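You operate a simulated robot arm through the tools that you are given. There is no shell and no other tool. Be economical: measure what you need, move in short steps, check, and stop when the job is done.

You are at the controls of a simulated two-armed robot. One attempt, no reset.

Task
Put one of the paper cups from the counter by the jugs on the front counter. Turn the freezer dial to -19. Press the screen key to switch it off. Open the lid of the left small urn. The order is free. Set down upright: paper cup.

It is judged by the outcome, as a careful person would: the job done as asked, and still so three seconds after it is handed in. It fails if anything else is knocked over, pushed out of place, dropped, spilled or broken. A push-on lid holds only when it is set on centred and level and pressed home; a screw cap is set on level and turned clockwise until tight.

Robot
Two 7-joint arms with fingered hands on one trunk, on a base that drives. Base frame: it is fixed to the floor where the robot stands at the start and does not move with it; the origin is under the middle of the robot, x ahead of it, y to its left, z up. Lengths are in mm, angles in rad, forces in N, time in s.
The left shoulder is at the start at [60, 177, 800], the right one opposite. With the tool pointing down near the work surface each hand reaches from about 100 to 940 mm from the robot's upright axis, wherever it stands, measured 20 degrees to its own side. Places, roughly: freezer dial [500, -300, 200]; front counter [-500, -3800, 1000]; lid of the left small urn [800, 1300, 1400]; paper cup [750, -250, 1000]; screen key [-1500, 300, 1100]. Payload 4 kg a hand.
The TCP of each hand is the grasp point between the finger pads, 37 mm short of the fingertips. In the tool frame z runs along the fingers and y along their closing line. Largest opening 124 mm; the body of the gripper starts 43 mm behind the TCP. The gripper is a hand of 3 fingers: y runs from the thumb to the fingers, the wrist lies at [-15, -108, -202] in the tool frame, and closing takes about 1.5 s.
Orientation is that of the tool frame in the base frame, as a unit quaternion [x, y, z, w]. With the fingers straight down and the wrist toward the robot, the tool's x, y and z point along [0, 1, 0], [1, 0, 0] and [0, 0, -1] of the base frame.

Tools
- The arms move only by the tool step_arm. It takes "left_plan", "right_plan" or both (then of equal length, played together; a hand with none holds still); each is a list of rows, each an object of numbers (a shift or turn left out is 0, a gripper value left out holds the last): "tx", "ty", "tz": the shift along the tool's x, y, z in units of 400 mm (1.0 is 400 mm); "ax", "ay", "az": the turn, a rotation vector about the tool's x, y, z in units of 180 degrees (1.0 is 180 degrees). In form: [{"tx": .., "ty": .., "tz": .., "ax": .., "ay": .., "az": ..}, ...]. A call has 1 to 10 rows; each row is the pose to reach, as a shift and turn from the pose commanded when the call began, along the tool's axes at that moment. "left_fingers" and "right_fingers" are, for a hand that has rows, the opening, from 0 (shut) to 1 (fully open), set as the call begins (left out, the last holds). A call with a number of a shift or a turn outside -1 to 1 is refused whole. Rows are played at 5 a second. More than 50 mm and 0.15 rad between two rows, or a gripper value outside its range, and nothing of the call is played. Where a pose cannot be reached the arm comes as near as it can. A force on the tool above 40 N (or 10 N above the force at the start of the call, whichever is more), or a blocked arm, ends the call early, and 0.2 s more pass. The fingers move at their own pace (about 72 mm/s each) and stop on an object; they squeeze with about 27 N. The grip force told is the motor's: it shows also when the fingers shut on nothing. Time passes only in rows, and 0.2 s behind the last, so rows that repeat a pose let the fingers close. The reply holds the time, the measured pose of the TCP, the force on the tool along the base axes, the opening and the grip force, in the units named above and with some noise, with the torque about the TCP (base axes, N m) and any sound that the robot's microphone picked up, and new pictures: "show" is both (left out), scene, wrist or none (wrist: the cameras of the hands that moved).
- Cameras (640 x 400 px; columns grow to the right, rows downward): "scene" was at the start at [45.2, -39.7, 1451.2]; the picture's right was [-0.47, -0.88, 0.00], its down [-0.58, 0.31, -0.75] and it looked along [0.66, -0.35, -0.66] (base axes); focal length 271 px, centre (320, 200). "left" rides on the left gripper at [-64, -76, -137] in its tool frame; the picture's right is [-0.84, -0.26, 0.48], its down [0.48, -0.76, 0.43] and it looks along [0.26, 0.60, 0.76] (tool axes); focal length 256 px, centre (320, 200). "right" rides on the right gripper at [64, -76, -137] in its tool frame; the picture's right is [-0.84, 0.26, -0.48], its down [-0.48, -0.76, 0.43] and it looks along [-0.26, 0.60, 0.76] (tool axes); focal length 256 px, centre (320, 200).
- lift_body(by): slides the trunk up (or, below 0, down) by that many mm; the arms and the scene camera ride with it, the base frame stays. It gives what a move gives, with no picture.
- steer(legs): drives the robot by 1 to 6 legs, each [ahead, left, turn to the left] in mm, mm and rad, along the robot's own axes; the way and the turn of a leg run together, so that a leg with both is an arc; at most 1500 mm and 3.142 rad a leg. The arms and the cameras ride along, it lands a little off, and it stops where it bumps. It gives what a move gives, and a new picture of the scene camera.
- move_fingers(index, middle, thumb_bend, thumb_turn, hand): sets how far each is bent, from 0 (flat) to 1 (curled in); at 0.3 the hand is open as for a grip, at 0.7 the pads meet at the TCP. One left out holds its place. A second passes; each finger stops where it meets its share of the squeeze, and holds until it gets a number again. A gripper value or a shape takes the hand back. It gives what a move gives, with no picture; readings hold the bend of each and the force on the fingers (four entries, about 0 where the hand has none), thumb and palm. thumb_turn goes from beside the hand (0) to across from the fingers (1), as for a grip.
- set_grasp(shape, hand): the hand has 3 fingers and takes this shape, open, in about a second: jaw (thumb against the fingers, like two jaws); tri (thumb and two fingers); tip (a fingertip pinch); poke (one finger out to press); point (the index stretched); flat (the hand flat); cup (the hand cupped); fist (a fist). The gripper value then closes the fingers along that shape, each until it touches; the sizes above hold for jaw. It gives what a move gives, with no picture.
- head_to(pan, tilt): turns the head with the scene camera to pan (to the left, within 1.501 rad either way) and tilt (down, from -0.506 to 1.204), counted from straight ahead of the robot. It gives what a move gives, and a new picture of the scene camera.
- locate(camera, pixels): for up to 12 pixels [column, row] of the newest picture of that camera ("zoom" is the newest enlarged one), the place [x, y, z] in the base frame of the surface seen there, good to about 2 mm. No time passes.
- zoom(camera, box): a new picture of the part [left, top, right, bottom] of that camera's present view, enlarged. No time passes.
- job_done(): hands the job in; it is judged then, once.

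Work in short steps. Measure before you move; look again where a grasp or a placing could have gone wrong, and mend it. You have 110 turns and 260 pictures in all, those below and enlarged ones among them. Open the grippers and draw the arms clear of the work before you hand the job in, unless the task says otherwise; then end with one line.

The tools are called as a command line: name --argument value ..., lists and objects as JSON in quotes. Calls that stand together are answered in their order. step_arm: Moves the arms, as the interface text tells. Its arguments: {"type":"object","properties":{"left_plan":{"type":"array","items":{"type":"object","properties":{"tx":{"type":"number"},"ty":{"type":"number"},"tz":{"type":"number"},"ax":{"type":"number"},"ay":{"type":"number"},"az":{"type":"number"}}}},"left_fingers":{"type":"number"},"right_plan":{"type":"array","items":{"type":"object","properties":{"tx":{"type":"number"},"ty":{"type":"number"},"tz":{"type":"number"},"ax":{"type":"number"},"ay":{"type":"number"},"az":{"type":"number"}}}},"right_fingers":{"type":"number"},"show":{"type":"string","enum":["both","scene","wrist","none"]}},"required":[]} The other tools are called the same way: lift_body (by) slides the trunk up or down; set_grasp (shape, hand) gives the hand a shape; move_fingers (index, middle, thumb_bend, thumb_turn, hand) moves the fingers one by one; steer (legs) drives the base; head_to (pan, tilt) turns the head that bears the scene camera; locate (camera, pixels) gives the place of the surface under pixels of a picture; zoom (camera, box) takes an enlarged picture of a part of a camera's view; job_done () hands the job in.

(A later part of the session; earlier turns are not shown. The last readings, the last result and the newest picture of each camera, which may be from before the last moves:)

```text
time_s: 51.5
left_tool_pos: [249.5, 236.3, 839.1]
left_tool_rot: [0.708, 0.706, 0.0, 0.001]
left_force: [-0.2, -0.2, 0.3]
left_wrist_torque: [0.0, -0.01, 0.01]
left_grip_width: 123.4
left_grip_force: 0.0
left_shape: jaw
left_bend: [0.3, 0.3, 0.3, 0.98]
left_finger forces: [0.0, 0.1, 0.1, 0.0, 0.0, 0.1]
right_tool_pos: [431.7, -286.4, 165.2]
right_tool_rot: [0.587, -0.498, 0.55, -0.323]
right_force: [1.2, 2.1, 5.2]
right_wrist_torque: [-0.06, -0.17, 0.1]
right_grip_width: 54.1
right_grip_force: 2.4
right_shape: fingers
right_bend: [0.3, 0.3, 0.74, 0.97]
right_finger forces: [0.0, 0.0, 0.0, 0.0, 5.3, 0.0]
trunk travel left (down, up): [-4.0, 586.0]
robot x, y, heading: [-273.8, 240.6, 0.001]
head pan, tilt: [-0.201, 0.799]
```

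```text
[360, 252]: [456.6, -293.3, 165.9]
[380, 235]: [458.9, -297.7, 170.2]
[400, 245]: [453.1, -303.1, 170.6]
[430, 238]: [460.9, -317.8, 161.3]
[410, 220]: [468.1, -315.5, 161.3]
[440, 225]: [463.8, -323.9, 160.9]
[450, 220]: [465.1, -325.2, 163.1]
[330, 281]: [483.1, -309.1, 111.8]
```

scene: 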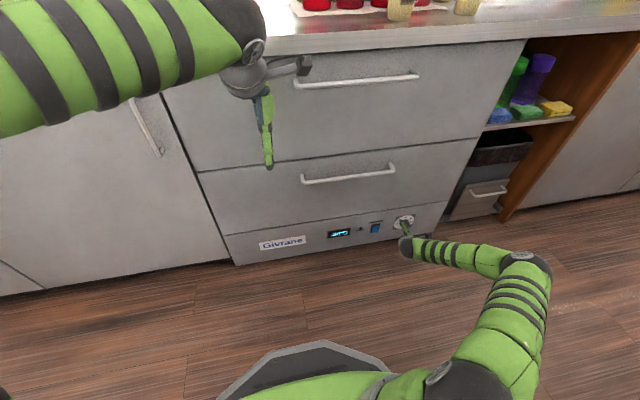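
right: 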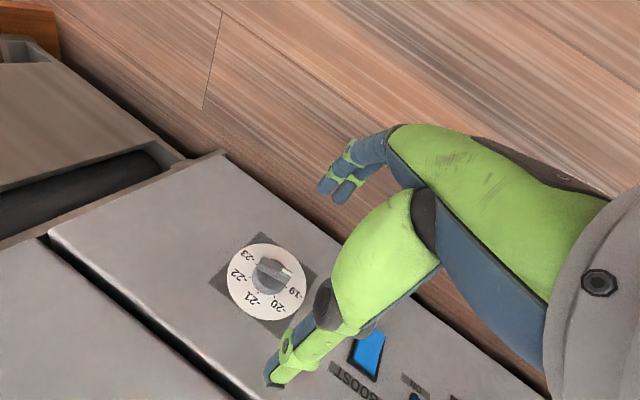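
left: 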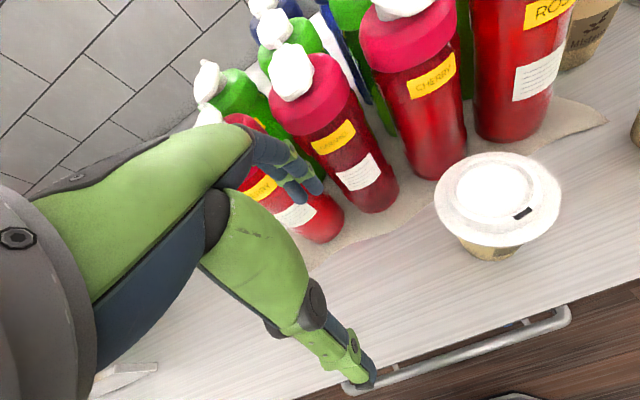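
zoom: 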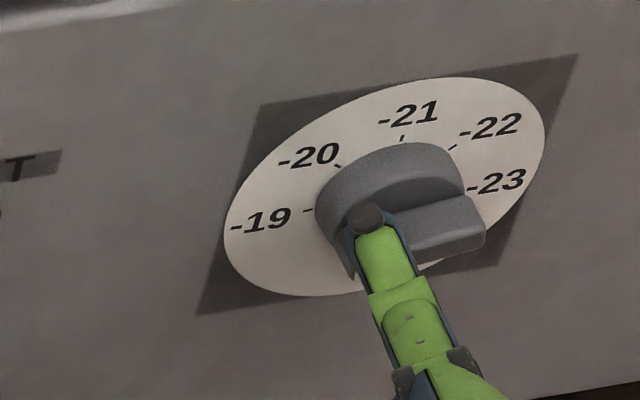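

The thumb is now at the bar's left end, 5 N. I press harder.

move_fingers --hand "right" --thumb_bend 0.88

zoom --camera "scene" --box '[384, 213, 416, 233]'

```text
time_s: 52.5
left_tool_pos: [249.1, 238.2, 838.7]
left_tool_rot: [0.708, 0.706, 0.001, 0.002]
left_force: [0.0, -0.1, -0.6]
left_wrist_torque: [-0.02, 0.0, 0.0]
left_grip_width: 123.5
left_grip_force: 0.1
left_shape: jaw
left_bend: [0.3, 0.3, 0.3, 0.98]
left_finger forces: [0.0, 0.0, 0.0, 0.0, 0.0, 0.1]
right_tool_pos: [432.1, -285.7, 167.5]
right_tool_rot: [0.587, -0.497, 0.551, -0.323]
right_force: [3.6, 10.6, 24.5]
right_wrist_torque: [-0.29, -0.74, 0.37]
right_grip_width: 50.4
right_grip_force: 12.6
right_shape: fingers
right_bend: [0.3, 0.3, 0.76, 0.97]
right_finger forces: [0.0, 0.0, 0.0, 0.0, 26.2, 0.0]
trunk travel left (down, up): [-4.0, 586.0]
robot x, y, heading: [-268.6, 240.5, 0.002]
head pan, tilt: [-0.201, 0.799]
```

```text
16.00 times, centred on (400, 223) of scene
```

zoom: 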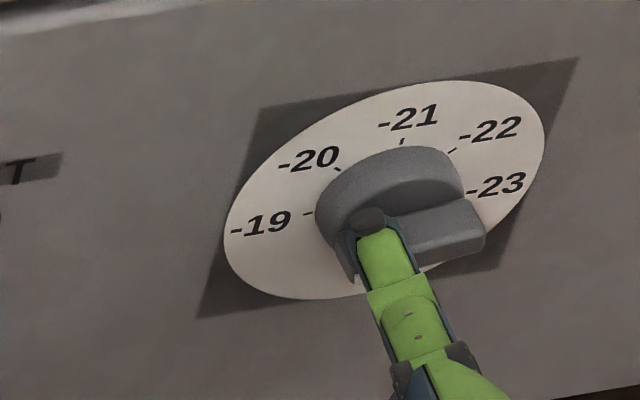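

26 N at the end of the bar gives no motion: the knob is at its end stop, which is -19. I release, draw back, and raise the trunk for the urn work.

set_grasp --shape "jaw" --hand "right"

step_arm --right_plan '[{"tz": -0.1}, {"tz": -0.2}, {"tz": -0.3}, {"tz": -0.4}, {"tz": -0.5}]' --show "none"

zoom --camera "scene" --box '[376, 208, 424, 238]'

lift_body --by 480

```text
time_s: 53.4
left_tool_pos: [250.0, 236.0, 838.4]
left_tool_rot: [0.707, 0.707, 0.001, 0.0]
left_force: [-0.3, 0.1, -1.1]
left_wrist_torque: [-0.03, 0.01, -0.01]
left_grip_width: 123.9
left_grip_force: 0.1
left_shape: jaw
left_bend: [0.3, 0.3, 0.3, 0.98]
left_finger forces: [0.0, 0.1, 0.0, 0.0, 0.0, 0.0]
right_tool_pos: [431.3, -286.4, 166.6]
right_tool_rot: [0.586, -0.499, 0.551, -0.322]
right_force: [0.8, 0.2, -0.3]
right_wrist_torque: [0.0, 0.01, -0.02]
right_grip_width: 123.7
right_grip_force: 0.1
right_shape: jaw
right_bend: [0.3, 0.3, 0.3, 0.98]
right_finger forces: [0.0, 0.0, 0.0, 0.1, 0.0, 0.0]
trunk travel left (down, up): [-4.0, 586.0]
robot x, y, heading: [-272.6, 244.0, -0.007]
head pan, tilt: [-0.201, 0.799]
```

```text
time_s: 54.6
left_tool_pos: [250.7, 236.1, 838.6]
left_tool_rot: [0.708, 0.706, 0.0, 0.002]
left_force: [0.5, 1.1, -0.5]
left_wrist_torque: [-0.03, -0.01, 0.01]
left_grip_width: 123.6
left_grip_force: 0.1
left_shape: jaw
left_bend: [0.3, 0.3, 0.3, 0.98]
left_finger forces: [0.1, 0.1, 0.0, 0.1, 0.0, 0.0]
right_tool_pos: [264.2, -279.2, 246.9]
right_tool_rot: [0.596, -0.511, 0.53, -0.322]
right_force: [-0.3, 0.5, 0.1]
right_wrist_torque: [0.0, 0.04, 0.0]
right_grip_width: 123.6
right_grip_force: 0.0
right_shape: jaw
right_bend: [0.3, 0.3, 0.3, 0.98]
right_finger forces: [0.1, 0.0, 0.0, 0.1, 0.0, 0.1]
right hand out of reach, approached as far as the arm can: row 1, 2, 3, 4, 5
trunk travel left (down, up): [-4.0, 586.0]
robot x, y, heading: [-269.7, 240.1, -0.001]
head pan, tilt: [-0.201, 0.799]
```

```text
13.33 times, centred on (400, 223) of scene
```

zoom: 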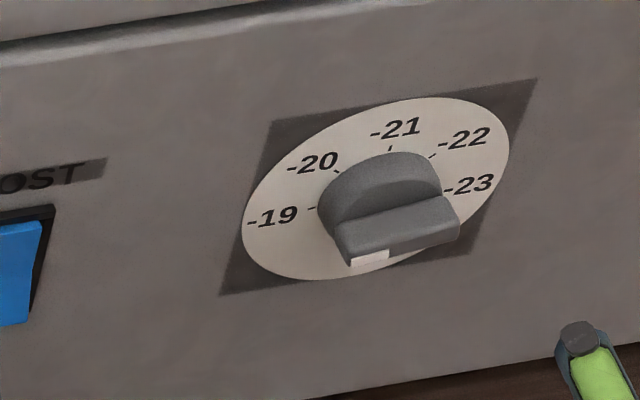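

```text
refused: 480 is not a number from -400 to 400
```

The dial is at -19. I raise the trunk and drive left toward the urns.

lift_body --by 400

lift_body --by 180

steer --legs '[[20, 700, 0]]'

head_to --pan 0.35 --tilt 0.4

```text
time_s: 58.4
left_tool_pos: [250.4, 236.7, 1238.0]
left_tool_rot: [0.707, 0.707, 0.001, 0.001]
left_force: [-0.1, -0.1, -0.6]
left_wrist_torque: [0.05, 0.0, -0.01]
left_grip_width: 123.8
left_grip_force: 0.1
left_shape: jaw
left_bend: [0.3, 0.3, 0.3, 0.98]
left_finger forces: [0.0, 0.1, 0.0, 0.0, 0.0, 0.0]
right_tool_pos: [262.8, -280.0, 646.6]
right_tool_rot: [0.595, -0.511, 0.53, -0.322]
right_force: [0.4, -0.4, -0.2]
right_wrist_torque: [-0.01, -0.01, -0.01]
right_grip_width: 123.6
right_grip_force: 0.1
right_shape: jaw
right_bend: [0.3, 0.3, 0.3, 0.98]
right_finger forces: [0.0, 0.1, 0.0, 0.0, 0.0, 0.0]
trunk travel left (down, up): [-404.0, 186.0]
robot x, y, heading: [-268.2, 242.2, 0.0]
head pan, tilt: [-0.201, 0.799]
```

```text
time_s: 60.4
left_tool_pos: [250.0, 237.7, 1417.9]
left_tool_rot: [0.708, 0.707, 0.0, 0.001]
left_force: [-0.6, -0.1, 0.2]
left_wrist_torque: [0.03, 0.0, 0.03]
left_grip_width: 123.8
left_grip_force: 0.0
left_shape: jaw
left_bend: [0.3, 0.3, 0.3, 0.98]
left_finger forces: [0.1, 0.0, 0.1, 0.0, 0.1, 0.1]
right_tool_pos: [262.9, -279.7, 827.3]
right_tool_rot: [0.596, -0.511, 0.529, -0.322]
right_force: [0.0, 0.9, -0.5]
right_wrist_torque: [0.04, 0.01, 0.01]
right_grip_width: 124.0
right_grip_force: 0.1
right_shape: jaw
right_bend: [0.3, 0.3, 0.3, 0.98]
right_finger forces: [0.1, 0.0, 0.0, 0.0, 0.1, 0.0]
trunk travel left (down, up): [-584.0, 6.0]
robot x, y, heading: [-268.1, 240.9, 0.0]
head pan, tilt: [-0.201, 0.799]
```

```text
time_s: 64.2
left_tool_pos: [269.7, 932.7, 1418.8]
left_tool_rot: [0.707, 0.707, 0.0, 0.002]
left_force: [0.0, 0.8, 0.0]
left_wrist_torque: [0.03, 0.03, -0.01]
left_grip_width: 123.6
left_grip_force: 0.1
left_shape: jaw
left_bend: [0.3, 0.3, 0.3, 0.98]
left_finger forces: [0.1, 0.0, 0.0, 0.1, 0.0, 0.1]
right_tool_pos: [284.5, 416.4, 827.5]
right_tool_rot: [0.596, -0.51, 0.53, -0.322]
right_force: [-0.5, 0.1, -0.5]
right_wrist_torque: [-0.02, -0.04, -0.01]
right_grip_width: 124.0
right_grip_force: 0.0
right_shape: jaw
right_bend: [0.3, 0.3, 0.3, 0.98]
right_finger forces: [0.0, 0.0, 0.0, 0.0, 0.0, 0.0]
trunk travel left (down, up): [-584.0, 6.0]
robot x, y, heading: [-243.3, 936.3, 0.003]
head pan, tilt: [-0.201, 0.799]
```

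scene: 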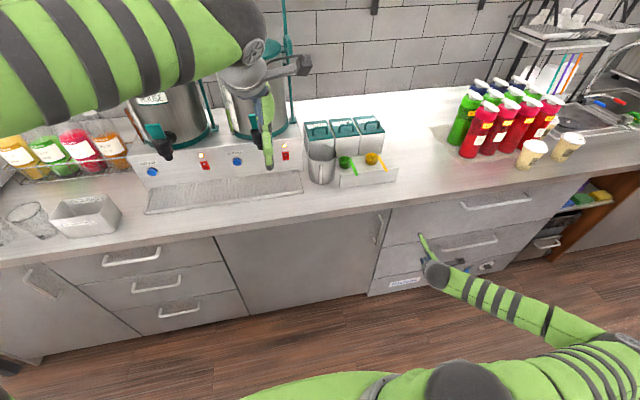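

```text
time_s: 65.2
left_tool_pos: [270.4, 932.0, 1417.5]
left_tool_rot: [0.707, 0.707, 0.001, 0.001]
left_force: [0.2, 1.2, 0.2]
left_wrist_torque: [-0.01, -0.02, 0.02]
left_grip_width: 123.6
left_grip_force: 0.0
left_shape: jaw
left_bend: [0.3, 0.3, 0.3, 0.98]
left_finger forces: [0.0, 0.0, 0.1, 0.0, 0.0, 0.1]
right_tool_pos: [283.6, 416.4, 827.2]
right_tool_rot: [0.596, -0.51, 0.529, -0.322]
right_force: [-0.7, 0.3, -0.4]
right_wrist_torque: [0.03, 0.02, 0.01]
right_grip_width: 123.8
right_grip_force: 0.1
right_shape: jaw
right_bend: [0.3, 0.3, 0.3, 0.98]
right_finger forces: [0.1, 0.0, 0.1, 0.1, 0.0, 0.1]
trunk travel left (down, up): [-584.0, 6.0]
robot x, y, heading: [-249.4, 935.5, 0.003]
head pan, tilt: [0.351, 0.4]
```

scene: 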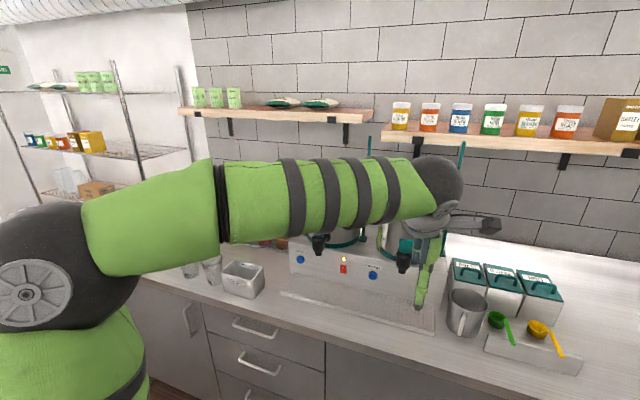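

The arm hides the urns; the left wrist camera should see them.

zoom --camera "left" --box '[0, 0, 640, 400]'

```text
1.00 times, centred on (320, 200) of left (not enlarged: the box is as wide or as high as the picture)
```

zoom: 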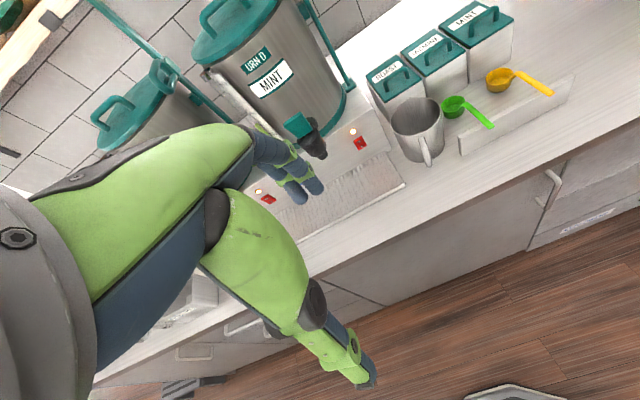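

I lower the left hand 320 mm (x=270, clear of the counter edge) to free the view.

step_arm --left_plan '[{"tz": 0.12}, {"tz": 0.24}, {"tz": 0.36}, {"tz": 0.48}, {"tz": 0.6}, {"tz": 0.72}, {"tz": 0.8}]' --show "scene"

zoom --camera "scene" --box '[220, 150, 460, 300]'

```text
time_s: 66.8
left_tool_pos: [272.2, 930.8, 1098.4]
left_tool_rot: [0.707, 0.707, 0.0, 0.001]
left_force: [0.4, -0.1, 0.4]
left_wrist_torque: [0.0, 0.01, 0.03]
left_grip_width: 123.9
left_grip_force: 0.0
left_shape: jaw
left_bend: [0.3, 0.3, 0.3, 0.98]
left_finger forces: [0.1, 0.1, 0.0, 0.1, 0.0, 0.0]
right_tool_pos: [284.6, 416.5, 827.3]
right_tool_rot: [0.596, -0.51, 0.529, -0.322]
right_force: [0.5, -0.6, 0.1]
right_wrist_torque: [0.01, 0.01, -0.01]
right_grip_width: 124.0
right_grip_force: 0.1
right_shape: jaw
right_bend: [0.3, 0.3, 0.3, 0.98]
right_finger forces: [0.1, 0.1, 0.0, 0.0, 0.0, 0.0]
trunk travel left (down, up): [-584.0, 6.0]
robot x, y, heading: [-250.0, 939.2, 0.004]
head pan, tilt: [0.351, 0.4]
```

scene: 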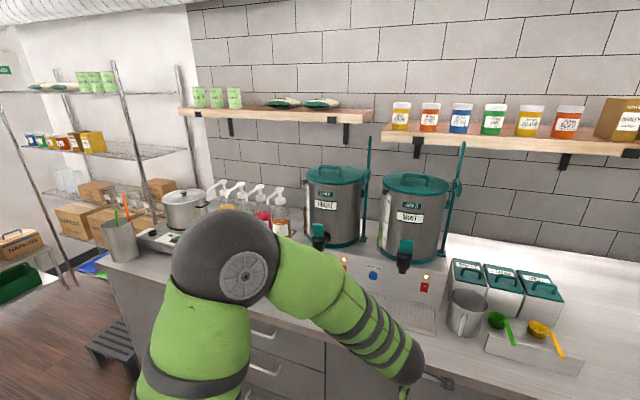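

```text
2.67 times, centred on (340, 225) of scene
```

zoom: 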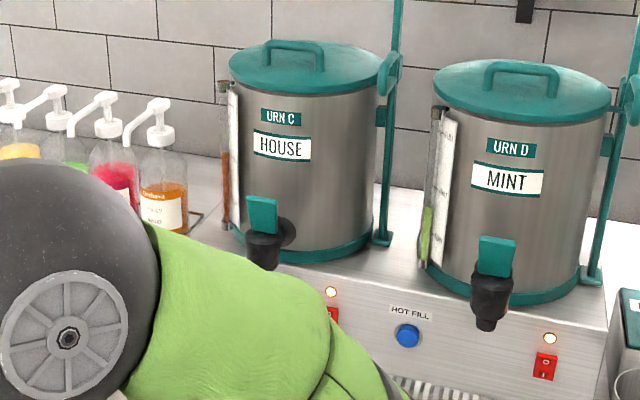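

zoom --camera "scene" --box '[295, 130, 391, 190]'

locate --camera "zoom" --pixels '[[290, 210], [200, 220], [370, 220], [200, 265], [370, 265], [480, 220], [490, 300], [500, 60], [70, 260], [280, 340], [470, 265], [280, 245]]'

```text
6.67 times, centred on (343, 160) of scene
```

zoom: 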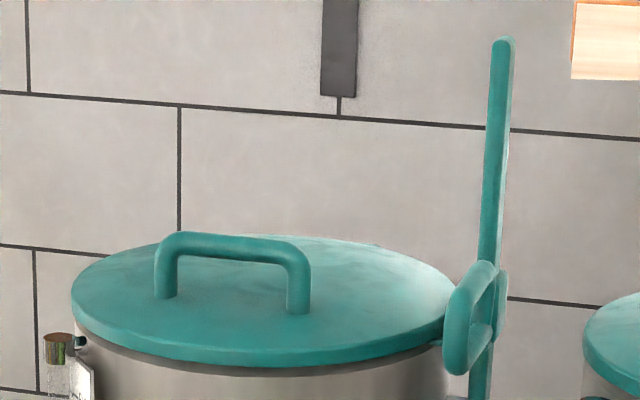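

```text
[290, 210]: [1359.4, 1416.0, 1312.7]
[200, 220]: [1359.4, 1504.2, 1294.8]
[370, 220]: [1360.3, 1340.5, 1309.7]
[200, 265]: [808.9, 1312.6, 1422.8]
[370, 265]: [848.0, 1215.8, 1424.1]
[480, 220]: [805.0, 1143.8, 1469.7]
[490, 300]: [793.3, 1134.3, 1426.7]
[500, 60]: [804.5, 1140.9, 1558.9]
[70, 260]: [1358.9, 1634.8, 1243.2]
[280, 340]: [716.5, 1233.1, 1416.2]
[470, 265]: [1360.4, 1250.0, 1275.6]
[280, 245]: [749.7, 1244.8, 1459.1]
```

The lid has an arch handle and something like a hinge at the post on its right. I measure handle and lid rim closely.

locate --camera "zoom" --pixels '[[165, 248], [300, 265], [235, 243], [165, 292], [298, 308], [80, 292], [440, 320], [420, 270], [280, 358], [455, 330], [475, 290], [300, 238]]'

zoom --camera "scene" --box '[345, 160, 385, 185]'

```text
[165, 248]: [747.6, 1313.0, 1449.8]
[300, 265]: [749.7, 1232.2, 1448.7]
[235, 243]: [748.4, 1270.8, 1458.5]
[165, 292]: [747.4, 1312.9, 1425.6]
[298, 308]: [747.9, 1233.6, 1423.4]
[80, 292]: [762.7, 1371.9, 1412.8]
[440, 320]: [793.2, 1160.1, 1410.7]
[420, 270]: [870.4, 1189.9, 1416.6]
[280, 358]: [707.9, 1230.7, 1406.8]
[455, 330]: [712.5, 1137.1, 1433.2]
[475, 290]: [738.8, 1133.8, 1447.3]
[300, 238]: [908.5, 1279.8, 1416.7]
```

```text
16.00 times, centred on (365, 172) of scene
```

zoom: 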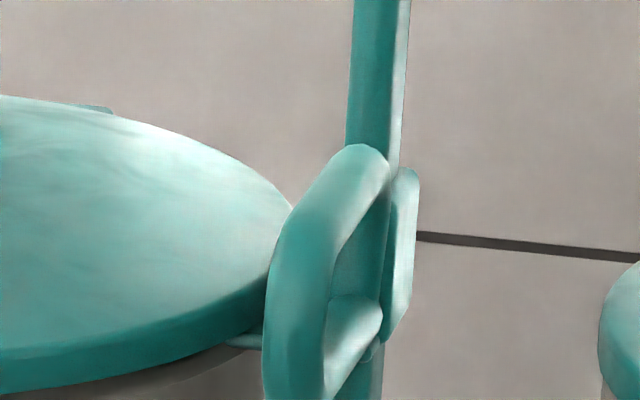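

Lid: centre ≈(808,1266), rim z 1417, handle bar at x=748, y 1233–1313, top 1459. I need a closer look, so I draw both hands back and then drive nearer.

step_arm --left_plan '[{"ty": -0.1}, {"ty": -0.2}, {"ty": -0.3}, {"ty": -0.4}]' --right_plan '[{"tx": 0.0275, "ty": -0.033, "tz": -0.104}, {"tx": 0.055, "ty": -0.066, "tz": -0.2075}, {"tx": 0.0825, "ty": -0.1, "tz": -0.311}, {"tx": 0.11, "ty": -0.1325, "tz": -0.415}]' --show "none"

steer --legs '[[200, 60, 0]]'

head_to --pan 0.28 --tilt 0.4

zoom --camera "scene" --box '[240, 100, 400, 200]'

```text
time_s: 67.8
left_tool_pos: [108.8, 931.4, 1099.5]
left_tool_rot: [0.707, 0.708, 0.0, 0.001]
left_force: [0.4, -0.2, -0.3]
left_wrist_torque: [0.05, -0.02, -0.01]
left_grip_width: 123.7
left_grip_force: 0.0
left_shape: jaw
left_bend: [0.3, 0.3, 0.3, 0.98]
left_finger forces: [0.1, 0.0, 0.0, 0.1, 0.0, 0.0]
right_tool_pos: [135.4, 413.8, 925.3]
right_tool_rot: [0.597, -0.51, 0.53, -0.322]
right_force: [0.2, 0.1, -0.3]
right_wrist_torque: [0.03, 0.01, -0.01]
right_grip_width: 123.8
right_grip_force: 0.0
right_shape: jaw
right_bend: [0.3, 0.3, 0.3, 0.98]
right_finger forces: [0.0, 0.1, 0.0, 0.1, 0.0, 0.0]
trunk travel left (down, up): [-584.0, 6.0]
robot x, y, heading: [-249.9, 938.4, 0.002]
head pan, tilt: [0.351, 0.4]
```

```text
time_s: 69.4
left_tool_pos: [306.0, 993.5, 1100.0]
left_tool_rot: [0.705, 0.71, 0.0, 0.001]
left_force: [-0.4, -0.5, -0.6]
left_wrist_torque: [-0.01, 0.01, -0.01]
left_grip_width: 123.6
left_grip_force: 0.1
left_shape: jaw
left_bend: [0.3, 0.3, 0.3, 0.98]
left_finger forces: [0.0, 0.0, 0.1, 0.0, 0.0, 0.0]
right_tool_pos: [332.7, 476.9, 923.4]
right_tool_rot: [0.598, -0.509, 0.529, -0.322]
right_force: [0.4, -0.2, 0.8]
right_wrist_torque: [0.01, 0.0, -0.02]
right_grip_width: 123.5
right_grip_force: 0.1
right_shape: jaw
right_bend: [0.3, 0.3, 0.3, 0.98]
right_finger forces: [0.0, 0.0, 0.0, 0.0, 0.0, 0.1]
trunk travel left (down, up): [-584.0, 6.0]
robot x, y, heading: [-56.6, 995.4, 0.003]
head pan, tilt: [0.351, 0.4]
```

scene: 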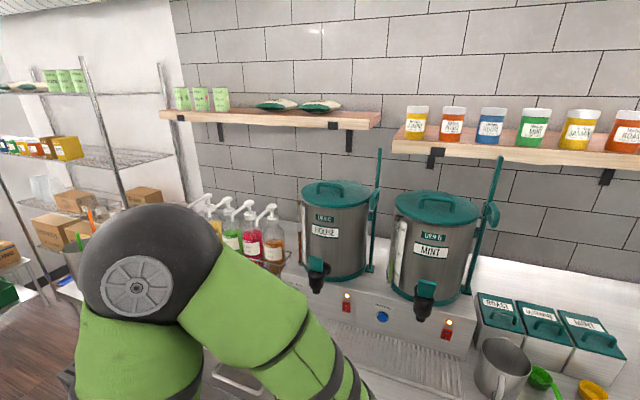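

```text
time_s: 70.1
left_tool_pos: [304.0, 993.2, 1099.7]
left_tool_rot: [0.705, 0.709, 0.001, 0.001]
left_force: [-0.3, -0.3, -0.3]
left_wrist_torque: [0.05, -0.01, -0.01]
left_grip_width: 123.8
left_grip_force: 0.1
left_shape: jaw
left_bend: [0.3, 0.3, 0.3, 0.98]
left_finger forces: [0.0, 0.0, 0.0, 0.0, 0.1, 0.1]
right_tool_pos: [332.2, 475.6, 922.9]
right_tool_rot: [0.597, -0.509, 0.529, -0.323]
right_force: [-0.7, -0.1, -0.2]
right_wrist_torque: [0.04, 0.0, -0.02]
right_grip_width: 124.2
right_grip_force: 0.0
right_shape: jaw
right_bend: [0.3, 0.3, 0.3, 0.98]
right_finger forces: [0.0, 0.0, 0.0, 0.0, 0.0, 0.0]
trunk travel left (down, up): [-584.0, 6.0]
robot x, y, heading: [-55.0, 999.3, 0.001]
head pan, tilt: [0.279, 0.4]
```

scene: 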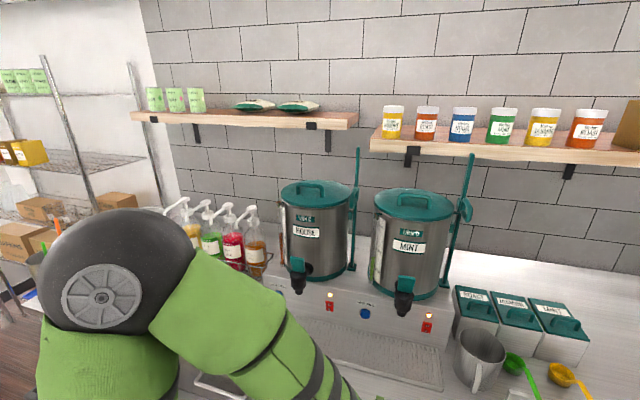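

```text
4.00 times, centred on (320, 150) of scene
```

zoom: 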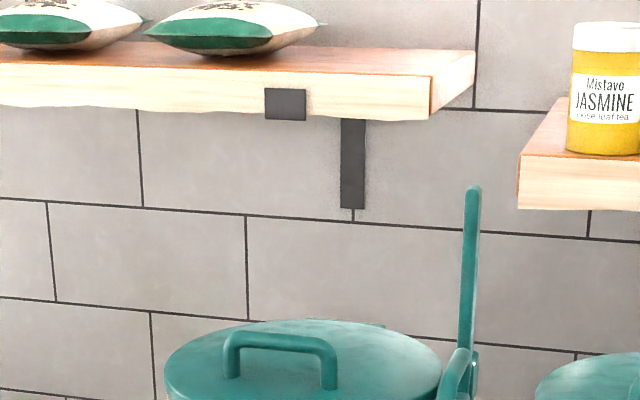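

zoom --camera "scene" --box '[270, 140, 366, 200]'

zoom --camera "scene" --box '[365, 145, 485, 225]'

```text
6.67 times, centred on (318, 170) of scene
```

zoom: 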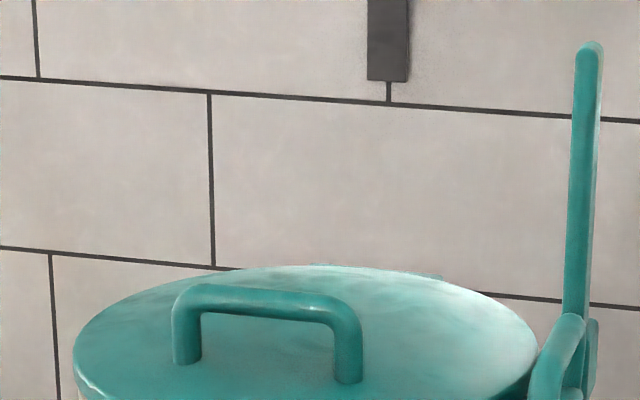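

```text
5.00 times, centred on (425, 185) of scene
```

zoom: 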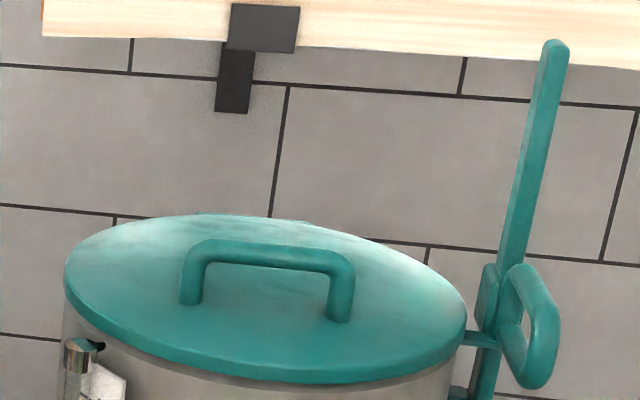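

Small knuckles show at the rear rim of the lids: the hinge is at the back, and the handle near the front, so the lid flips up. I measure hinge and shelf clearance.

locate --camera "scene" --pixels '[[300, 122], [345, 118], [353, 115], [357, 112], [318, 125], [330, 140], [318, 180], [333, 181.5], [309, 180]]'

zoom --camera "scene" --box '[300, 172, 348, 202]'

locate --camera "zoom" --pixels '[[240, 102], [235, 98], [460, 122], [300, 150], [60, 150], [190, 190], [20, 170]]'

```text
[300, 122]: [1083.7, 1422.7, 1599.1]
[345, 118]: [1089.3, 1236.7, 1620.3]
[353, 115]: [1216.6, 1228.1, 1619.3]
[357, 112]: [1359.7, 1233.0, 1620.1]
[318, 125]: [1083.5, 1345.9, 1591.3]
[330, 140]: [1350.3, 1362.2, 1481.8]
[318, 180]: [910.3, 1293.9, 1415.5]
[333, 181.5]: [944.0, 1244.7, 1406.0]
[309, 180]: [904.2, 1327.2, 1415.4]
```

```text
13.33 times, centred on (324, 187) of scene
```

zoom: 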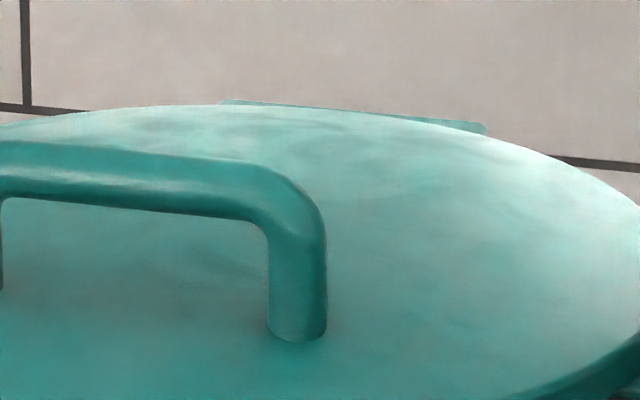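

```text
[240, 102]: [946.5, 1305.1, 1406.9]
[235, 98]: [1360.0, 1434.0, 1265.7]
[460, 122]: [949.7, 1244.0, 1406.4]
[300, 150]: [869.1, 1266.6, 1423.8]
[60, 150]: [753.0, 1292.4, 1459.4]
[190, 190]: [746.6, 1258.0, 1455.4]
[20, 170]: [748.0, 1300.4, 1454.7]
```

Rear hinge plate: y 1243–1305, x≈940, z≈1406; shelf front at x=1085, z≥1590, so the lid can pass 90°. I plan to hook a straight finger under the handle bar: I turn the left hand to point forward (wrist below) and raise it.

step_arm --left_plan '[{"tz": -0.04, "ax": -0.0475}, {"tz": -0.08, "ax": -0.095}, {"tz": -0.12, "ax": -0.1425}, {"tz": -0.16, "ax": -0.19}, {"tz": -0.2, "ax": -0.2375}, {"tz": -0.24, "ax": -0.285}, {"tz": -0.28, "ax": -0.3325}, {"tz": -0.32, "ax": -0.38}, {"tz": -0.36, "ax": -0.4275}, {"tz": -0.4, "ax": -0.475}]' --show "none"

set_grasp --shape "point" --hand "left"

head_to --pan 0.3 --tilt 0.55

zoom --camera "left" --box '[0, 0, 640, 400]'

```text
time_s: 72.3
left_tool_pos: [318.8, 938.3, 1293.9]
left_tool_rot: [0.52, 0.521, 0.482, 0.476]
left_force: [-0.2, -0.4, 0.2]
left_wrist_torque: [0.04, -0.02, 0.02]
left_grip_width: 123.6
left_grip_force: 0.0
left_shape: jaw
left_bend: [0.3, 0.3, 0.3, 0.98]
left_finger forces: [0.1, 0.0, 0.0, 0.1, 0.0, 0.1]
left hand out of reach, approached as far as the arm can: row 1, 2, 3, 4, 5, 6, 7, 8, 9, 10
right_tool_pos: [333.9, 476.0, 922.5]
right_tool_rot: [0.597, -0.509, 0.528, -0.324]
right_force: [0.4, -0.9, -0.7]
right_wrist_torque: [-0.02, 0.0, 0.01]
right_grip_width: 123.6
right_grip_force: 0.1
right_shape: jaw
right_bend: [0.3, 0.3, 0.3, 0.98]
right_finger forces: [0.0, 0.1, 0.0, 0.1, 0.0, 0.0]
trunk travel left (down, up): [-584.0, 6.0]
robot x, y, heading: [-57.4, 994.6, 0.002]
head pan, tilt: [0.279, 0.4]
```

```text
time_s: 73.2
left_tool_pos: [320.9, 939.4, 1293.1]
left_tool_rot: [0.519, 0.521, 0.482, 0.476]
left_force: [0.1, 0.0, 0.5]
left_wrist_torque: [-0.01, -0.05, -0.02]
left_grip_width: 117.8
left_grip_force: 0.0
left_shape: point
left_bend: [0.32, 1.0, 1.0, 0.89]
left_finger forces: [0.0, 0.1, 0.0, 0.0, 0.0, 0.1]
right_tool_pos: [332.3, 476.9, 923.6]
right_tool_rot: [0.597, -0.509, 0.529, -0.323]
right_force: [-0.3, -0.8, 0.1]
right_wrist_torque: [-0.03, -0.04, -0.03]
right_grip_width: 123.9
right_grip_force: 0.0
right_shape: jaw
right_bend: [0.3, 0.3, 0.3, 0.98]
right_finger forces: [0.0, 0.0, 0.0, 0.0, 0.1, 0.1]
trunk travel left (down, up): [-584.0, 6.0]
robot x, y, heading: [-52.9, 995.9, 0.004]
head pan, tilt: [0.279, 0.4]
```

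```text
time_s: 73.9
left_tool_pos: [319.9, 939.4, 1291.7]
left_tool_rot: [0.519, 0.522, 0.482, 0.475]
left_force: [0.0, -0.6, 0.0]
left_wrist_torque: [-0.01, 0.02, -0.01]
left_grip_width: 118.1
left_grip_force: 0.1
left_shape: point
left_bend: [0.32, 1.0, 1.0, 0.89]
left_finger forces: [0.1, 0.0, 0.1, 0.0, 0.1, 0.1]
right_tool_pos: [333.6, 475.3, 923.6]
right_tool_rot: [0.597, -0.509, 0.529, -0.323]
right_force: [-0.2, 0.8, -0.8]
right_wrist_torque: [0.0, -0.01, 0.01]
right_grip_width: 123.9
right_grip_force: 0.0
right_shape: jaw
right_bend: [0.3, 0.3, 0.3, 0.98]
right_finger forces: [0.1, 0.1, 0.1, 0.0, 0.1, 0.1]
trunk travel left (down, up): [-584.0, 6.0]
robot x, y, heading: [-52.5, 996.1, 0.005]
head pan, tilt: [0.3, 0.55]
```

scene: 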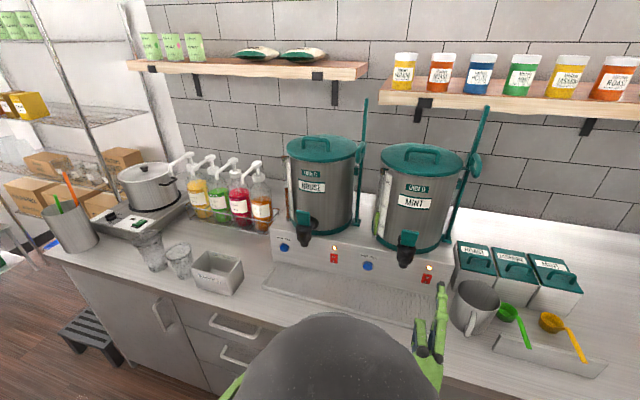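

```text
1.00 times, centred on (320, 200) of left (not enlarged: the box is as wide or as high as the picture)
```

zoom: 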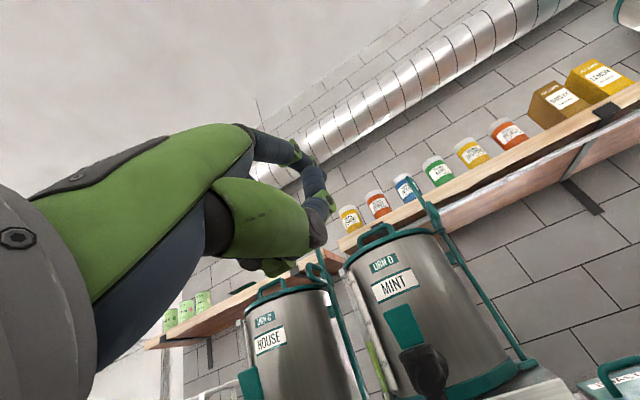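

The left hand points forward. I locate the index tip in the scene picture and in the wrist picture to know its offset from the TCP.

move_fingers --hand "left" --index 0.1

zoom --camera "scene" --box '[400, 260, 480, 400]'

zoom --camera "left" --box '[200, 80, 400, 300]'

```text
time_s: 74.9
left_tool_pos: [320.7, 939.8, 1292.8]
left_tool_rot: [0.519, 0.522, 0.482, 0.475]
left_force: [0.0, 1.1, 0.4]
left_wrist_torque: [0.02, 0.0, -0.01]
left_grip_width: 44.5
left_grip_force: 0.0
left_shape: fingers
left_bend: [0.1, 1.0, 1.0, 0.89]
left_finger forces: [0.0, 0.0, 0.0, 0.0, 0.1, 0.0]
right_tool_pos: [332.8, 476.6, 924.0]
right_tool_rot: [0.597, -0.509, 0.529, -0.323]
right_force: [0.5, 0.4, 0.1]
right_wrist_torque: [0.01, -0.02, 0.01]
right_grip_width: 124.0
right_grip_force: 0.0
right_shape: jaw
right_bend: [0.3, 0.3, 0.3, 0.98]
right_finger forces: [0.1, 0.1, 0.0, 0.0, 0.0, 0.0]
trunk travel left (down, up): [-584.0, 6.0]
robot x, y, heading: [-55.2, 996.8, 0.003]
head pan, tilt: [0.3, 0.55]
```

```text
2.86 times, centred on (440, 330) of scene
```

zoom: 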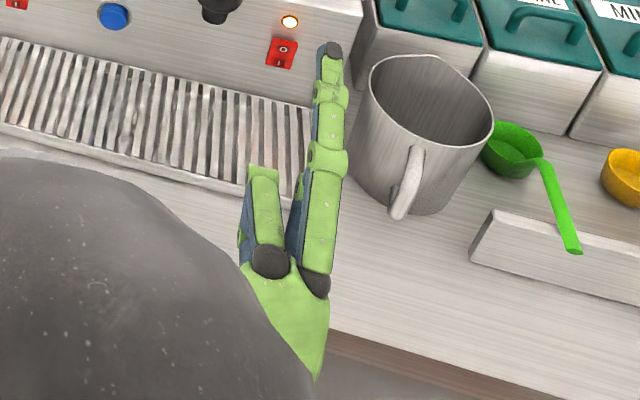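

```text
1.82 times, centred on (300, 190) of left
```

zoom: 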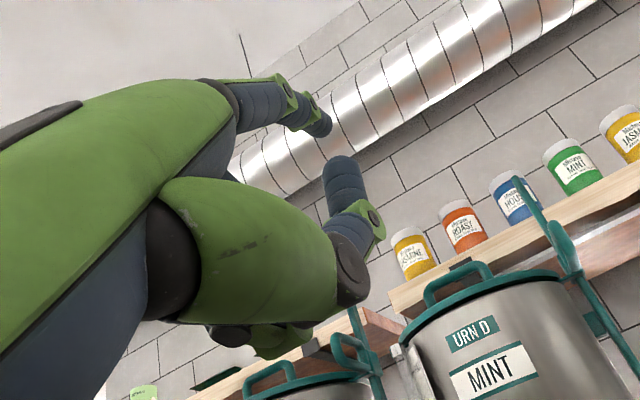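

locate --camera "scene" --pixels '[[444, 277], [444, 281], [443, 293], [443, 310], [441, 340], [424, 330], [424, 350], [420, 370]]'

```text
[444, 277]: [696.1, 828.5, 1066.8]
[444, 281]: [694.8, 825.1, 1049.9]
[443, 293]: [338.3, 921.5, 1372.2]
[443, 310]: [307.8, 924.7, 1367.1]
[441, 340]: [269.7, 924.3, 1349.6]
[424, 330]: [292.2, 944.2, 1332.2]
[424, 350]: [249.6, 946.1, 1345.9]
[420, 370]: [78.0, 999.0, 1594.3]
```

locate --camera "scene" --pixels '[[443, 283], [442, 284], [443, 286], [442, 288], [441, 286], [442, 281], [441, 279], [440, 276]]'

```text
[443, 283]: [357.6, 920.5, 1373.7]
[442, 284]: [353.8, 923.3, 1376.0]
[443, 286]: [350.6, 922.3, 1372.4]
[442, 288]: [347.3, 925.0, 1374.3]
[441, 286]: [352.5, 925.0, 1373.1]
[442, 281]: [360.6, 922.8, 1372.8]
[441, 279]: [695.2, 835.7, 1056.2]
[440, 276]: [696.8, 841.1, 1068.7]
```

Index tip is at TCP+(42,-17,+74). Coming from below, the palm would hit the urn; rolled by 90° (palm to the left of the finger) only the index enters the lid area. I move the robot 150 mm left and 30 ahead, and roll the hand.

steer --legs '[[30, 150, 0]]'

step_arm --left_plan '[{"az": 0.047}, {"az": 0.094}, {"az": 0.141}, {"az": 0.188}, {"az": 0.235}, {"az": 0.282}, {"az": 0.329}, {"az": 0.376}, {"az": 0.423}, {"az": 0.47}]' --show "both"

```text
time_s: 76.2
left_tool_pos: [349.1, 1087.6, 1292.7]
left_tool_rot: [0.52, 0.521, 0.481, 0.477]
left_force: [0.6, -0.3, 0.0]
left_wrist_torque: [0.02, -0.01, -0.01]
left_grip_width: 44.5
left_grip_force: 0.1
left_shape: fingers
left_bend: [0.1, 1.0, 1.0, 0.89]
left_finger forces: [0.1, 0.0, 0.1, 0.1, 0.1, 0.0]
right_tool_pos: [362.3, 624.7, 922.7]
right_tool_rot: [0.598, -0.508, 0.529, -0.323]
right_force: [-0.2, 0.2, 0.8]
right_wrist_torque: [-0.01, -0.02, 0.0]
right_grip_width: 123.6
right_grip_force: 0.1
right_shape: jaw
right_bend: [0.3, 0.3, 0.3, 0.98]
right_finger forces: [0.1, 0.0, 0.0, 0.1, 0.1, 0.1]
trunk travel left (down, up): [-584.0, 6.0]
robot x, y, heading: [-24.2, 1141.4, 0.005]
head pan, tilt: [0.3, 0.55]
```

scene: 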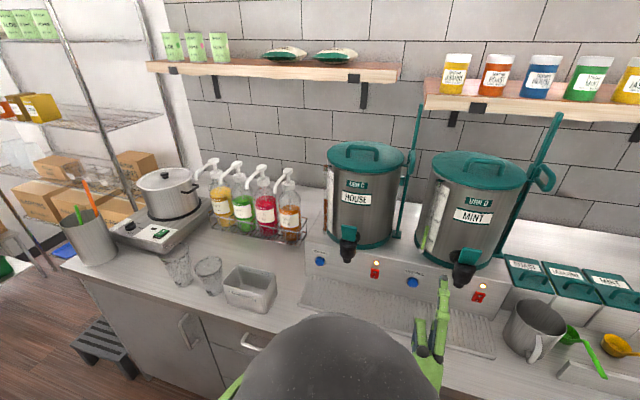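

```text
time_s: 78.4
left_tool_pos: [373.9, 1040.2, 1316.9]
left_tool_rot: [0.735, 0.035, 0.677, 0.028]
left_force: [0.3, 0.3, -0.2]
left_wrist_torque: [-0.01, -0.03, -0.02]
left_grip_width: 44.6
left_grip_force: 0.0
left_shape: fingers
left_bend: [0.1, 1.0, 1.0, 0.89]
left_finger forces: [0.0, 0.0, 0.0, 0.1, 0.1, 0.1]
left hand out of reach, approached as far as the arm can: row 1, 2, 3, 4, 5, 6, 7, 8, 9, 10
right_tool_pos: [361.1, 624.6, 923.8]
right_tool_rot: [0.596, -0.509, 0.53, -0.323]
right_force: [-0.3, 0.5, 0.6]
right_wrist_torque: [-0.02, -0.01, 0.0]
right_grip_width: 124.0
right_grip_force: 0.0
right_shape: jaw
right_bend: [0.3, 0.3, 0.3, 0.98]
right_finger forces: [0.1, 0.0, 0.0, 0.0, 0.0, 0.0]
trunk travel left (down, up): [-584.0, 6.0]
robot x, y, heading: [-26.0, 1143.8, 0.009]
head pan, tilt: [0.3, 0.55]
```

scene: 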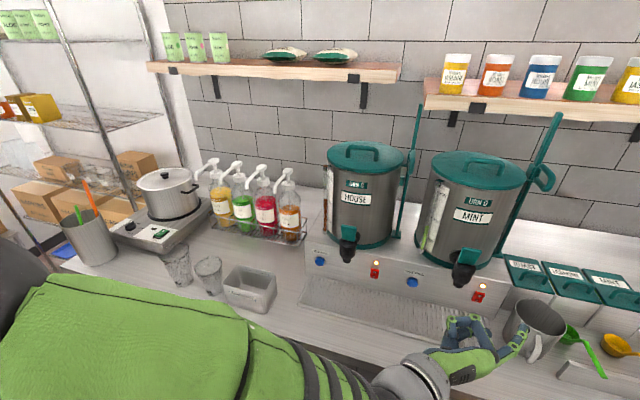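
left: 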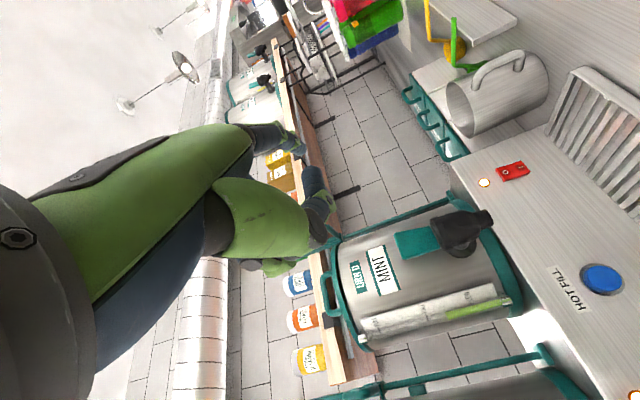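

Orientation now suits. I compute the tip at (409,962,1304) and move it to just before the lid: (690,1273,1436), pitching up 8°.

step_arm --left_plan '[{"tx": 0.044, "ty": -0.074, "tz": 0.068, "ay": 0.0044}, {"tx": 0.088, "ty": -0.1475, "tz": 0.136, "ay": 0.009}, {"tx": 0.1325, "ty": -0.221, "tz": 0.204, "ay": 0.013}, {"tx": 0.1766, "ty": -0.295, "tz": 0.272, "ay": 0.0176}, {"tx": 0.2208, "ty": -0.369, "tz": 0.34, "ay": 0.022}, {"tx": 0.265, "ty": -0.4425, "tz": 0.407, "ay": 0.0264}, {"tx": 0.309, "ty": -0.516, "tz": 0.475, "ay": 0.031}, {"tx": 0.353, "ty": -0.59, "tz": 0.543, "ay": 0.0352}, {"tx": 0.397, "ty": -0.664, "tz": 0.611, "ay": 0.04}, {"tx": 0.4415, "ty": -0.7375, "tz": 0.679, "ay": 0.044}]' --show "none"

head_to --pan 0.15 --tilt 0.5

zoom --camera "left" --box '[0, 0, 640, 400]'

```text
time_s: 80.8
left_tool_pos: [639.4, 1290.7, 1467.2]
left_tool_rot: [0.673, 0.001, 0.736, 0.064]
left_force: [0.2, 0.1, 0.4]
left_wrist_torque: [-0.01, 0.0, 0.04]
left_grip_width: 44.5
left_grip_force: 0.0
left_shape: fingers
left_bend: [0.1, 1.0, 1.0, 0.89]
left_finger forces: [0.0, 0.1, 0.1, 0.0, 0.0, 0.1]
left hand out of reach, approached as far as the arm can: row 1, 2, 3
right_tool_pos: [361.9, 623.6, 924.3]
right_tool_rot: [0.598, -0.509, 0.528, -0.324]
right_force: [0.1, -0.5, -0.4]
right_wrist_torque: [0.0, 0.0, 0.04]
right_grip_width: 123.7
right_grip_force: 0.0
right_shape: jaw
right_bend: [0.3, 0.3, 0.3, 0.98]
right_finger forces: [0.0, 0.0, 0.0, 0.0, 0.0, 0.0]
trunk travel left (down, up): [-584.0, 6.0]
robot x, y, heading: [-27.6, 1141.1, 0.005]
head pan, tilt: [0.3, 0.55]
stopped in row 10 (left hand): the arm was blocked; the commanded pose is now the measured one
```

```text
time_s: 81.5
left_tool_pos: [640.7, 1292.1, 1465.0]
left_tool_rot: [0.674, 0.003, 0.736, 0.062]
left_force: [0.0, 0.3, -0.2]
left_wrist_torque: [0.02, 0.0, 0.01]
left_grip_width: 44.3
left_grip_force: 0.1
left_shape: fingers
left_bend: [0.1, 1.0, 1.0, 0.89]
left_finger forces: [0.0, 0.0, 0.0, 0.1, 0.0, 0.1]
right_tool_pos: [361.9, 624.0, 923.2]
right_tool_rot: [0.597, -0.51, 0.53, -0.322]
right_force: [0.5, 0.7, 0.5]
right_wrist_torque: [0.03, -0.02, 0.0]
right_grip_width: 123.7
right_grip_force: 0.1
right_shape: jaw
right_bend: [0.3, 0.3, 0.3, 0.98]
right_finger forces: [0.0, 0.0, 0.0, 0.0, 0.0, 0.0]
trunk travel left (down, up): [-584.0, 6.0]
robot x, y, heading: [-24.7, 1143.9, 0.005]
head pan, tilt: [0.15, 0.499]
```

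scene: 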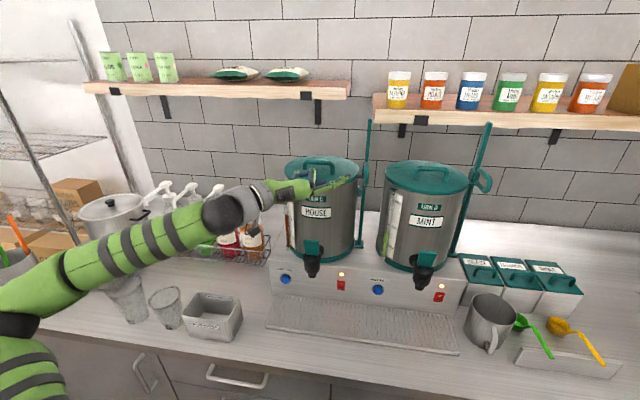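

```text
1.00 times, centred on (320, 200) of left (not enlarged: the box is as wide or as high as the picture)
```

zoom: 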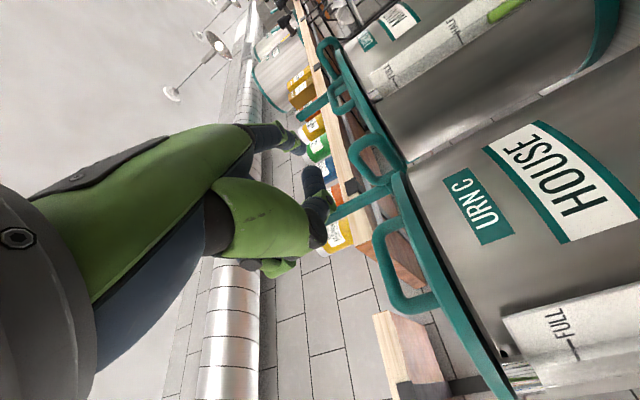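

The arm reports it was blocked at row 10, with no force now. I zoom to see what is near.

zoom --camera "scene" --box '[240, 140, 384, 230]'

locate --camera "zoom" --pixels '[[455, 175], [425, 185], [390, 195], [340, 130], [400, 150], [300, 160], [330, 80], [270, 110], [400, 90], [300, 205]]'

```text
4.44 times, centred on (312, 185) of scene
```

zoom: 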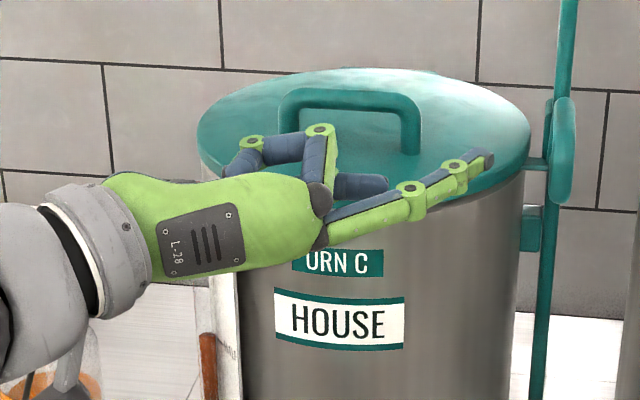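

```text
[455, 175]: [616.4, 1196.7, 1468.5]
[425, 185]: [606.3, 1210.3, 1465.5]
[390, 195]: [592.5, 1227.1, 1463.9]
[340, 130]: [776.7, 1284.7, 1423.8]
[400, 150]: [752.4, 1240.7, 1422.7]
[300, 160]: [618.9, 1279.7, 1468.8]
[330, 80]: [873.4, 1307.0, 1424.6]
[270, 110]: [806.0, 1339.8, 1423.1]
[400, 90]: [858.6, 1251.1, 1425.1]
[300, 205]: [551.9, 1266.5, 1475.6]
```

locate --camera "zoom" --pixels '[[485, 158], [478, 162], [470, 168], [440, 180], [410, 200], [360, 215], [340, 225], [360, 185], [380, 185], [320, 135], [265, 145], [320, 200]]'

zoom --camera "scene" --box '[288, 160, 360, 205]'

```text
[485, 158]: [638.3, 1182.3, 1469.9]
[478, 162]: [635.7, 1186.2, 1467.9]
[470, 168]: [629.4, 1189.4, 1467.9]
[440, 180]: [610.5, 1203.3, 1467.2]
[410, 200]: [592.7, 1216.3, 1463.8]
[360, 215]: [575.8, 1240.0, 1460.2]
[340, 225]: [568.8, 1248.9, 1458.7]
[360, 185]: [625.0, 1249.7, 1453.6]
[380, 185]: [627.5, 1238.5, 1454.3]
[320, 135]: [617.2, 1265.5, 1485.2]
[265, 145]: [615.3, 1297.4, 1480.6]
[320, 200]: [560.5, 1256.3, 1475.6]
```

```text
8.89 times, centred on (324, 182) of scene
```

zoom: 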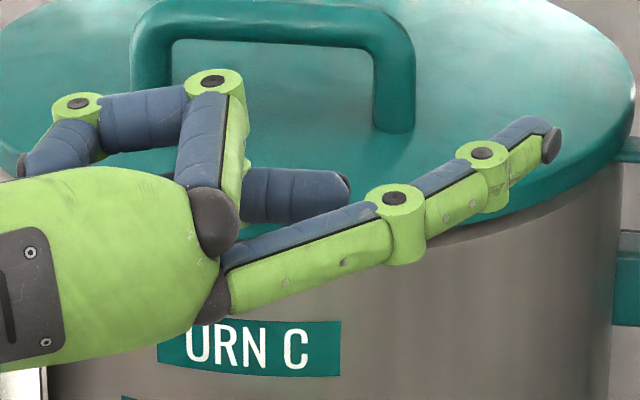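

The tip measurement came from the picture before the finger was moved: at bend 0.1 it flares 44° outward. I set the index to 0.38 (nearly straight) and measure again with a fresh picture.

move_fingers --hand "left" --index 0.38

zoom --camera "scene" --box '[276, 145, 372, 205]'

locate --camera "zoom" --pixels '[[320, 200], [340, 220], [360, 190], [380, 180], [400, 170], [420, 160], [390, 150], [400, 140], [410, 150], [420, 200]]'

```text
time_s: 82.5
left_tool_pos: [640.9, 1290.9, 1465.8]
left_tool_rot: [0.674, 0.003, 0.736, 0.063]
left_force: [0.3, -0.1, -0.9]
left_wrist_torque: [0.02, 0.02, -0.02]
left_grip_width: 25.3
left_grip_force: 0.1
left_shape: fingers
left_bend: [0.38, 1.0, 1.0, 0.89]
left_finger forces: [0.1, 0.0, 0.0, 0.0, 0.1, 0.0]
right_tool_pos: [361.0, 623.9, 923.6]
right_tool_rot: [0.598, -0.509, 0.529, -0.323]
right_force: [0.2, 0.9, 0.3]
right_wrist_torque: [-0.01, 0.03, 0.0]
right_grip_width: 123.7
right_grip_force: 0.0
right_shape: jaw
right_bend: [0.3, 0.3, 0.3, 0.98]
right_finger forces: [0.1, 0.0, 0.0, 0.0, 0.0, 0.1]
trunk travel left (down, up): [-584.0, 6.0]
robot x, y, heading: [-26.8, 1142.8, 0.001]
head pan, tilt: [0.15, 0.499]
```

```text
6.67 times, centred on (324, 175) of scene
```

zoom: 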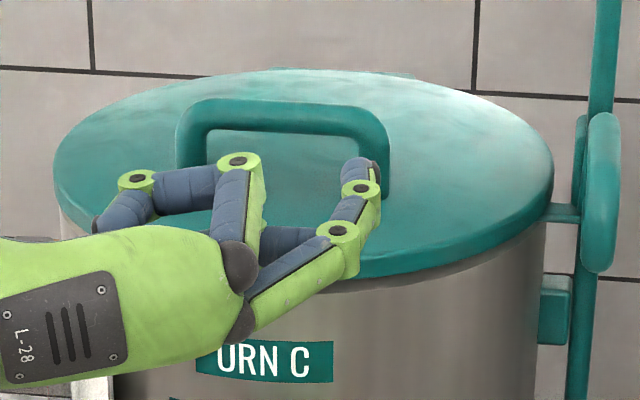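

```text
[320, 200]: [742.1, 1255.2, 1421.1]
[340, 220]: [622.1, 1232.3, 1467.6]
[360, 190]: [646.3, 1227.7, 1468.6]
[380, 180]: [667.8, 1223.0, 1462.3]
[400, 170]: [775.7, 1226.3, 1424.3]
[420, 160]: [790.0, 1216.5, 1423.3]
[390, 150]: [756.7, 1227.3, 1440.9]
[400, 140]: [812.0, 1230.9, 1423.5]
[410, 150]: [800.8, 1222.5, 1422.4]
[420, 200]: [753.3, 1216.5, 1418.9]
```

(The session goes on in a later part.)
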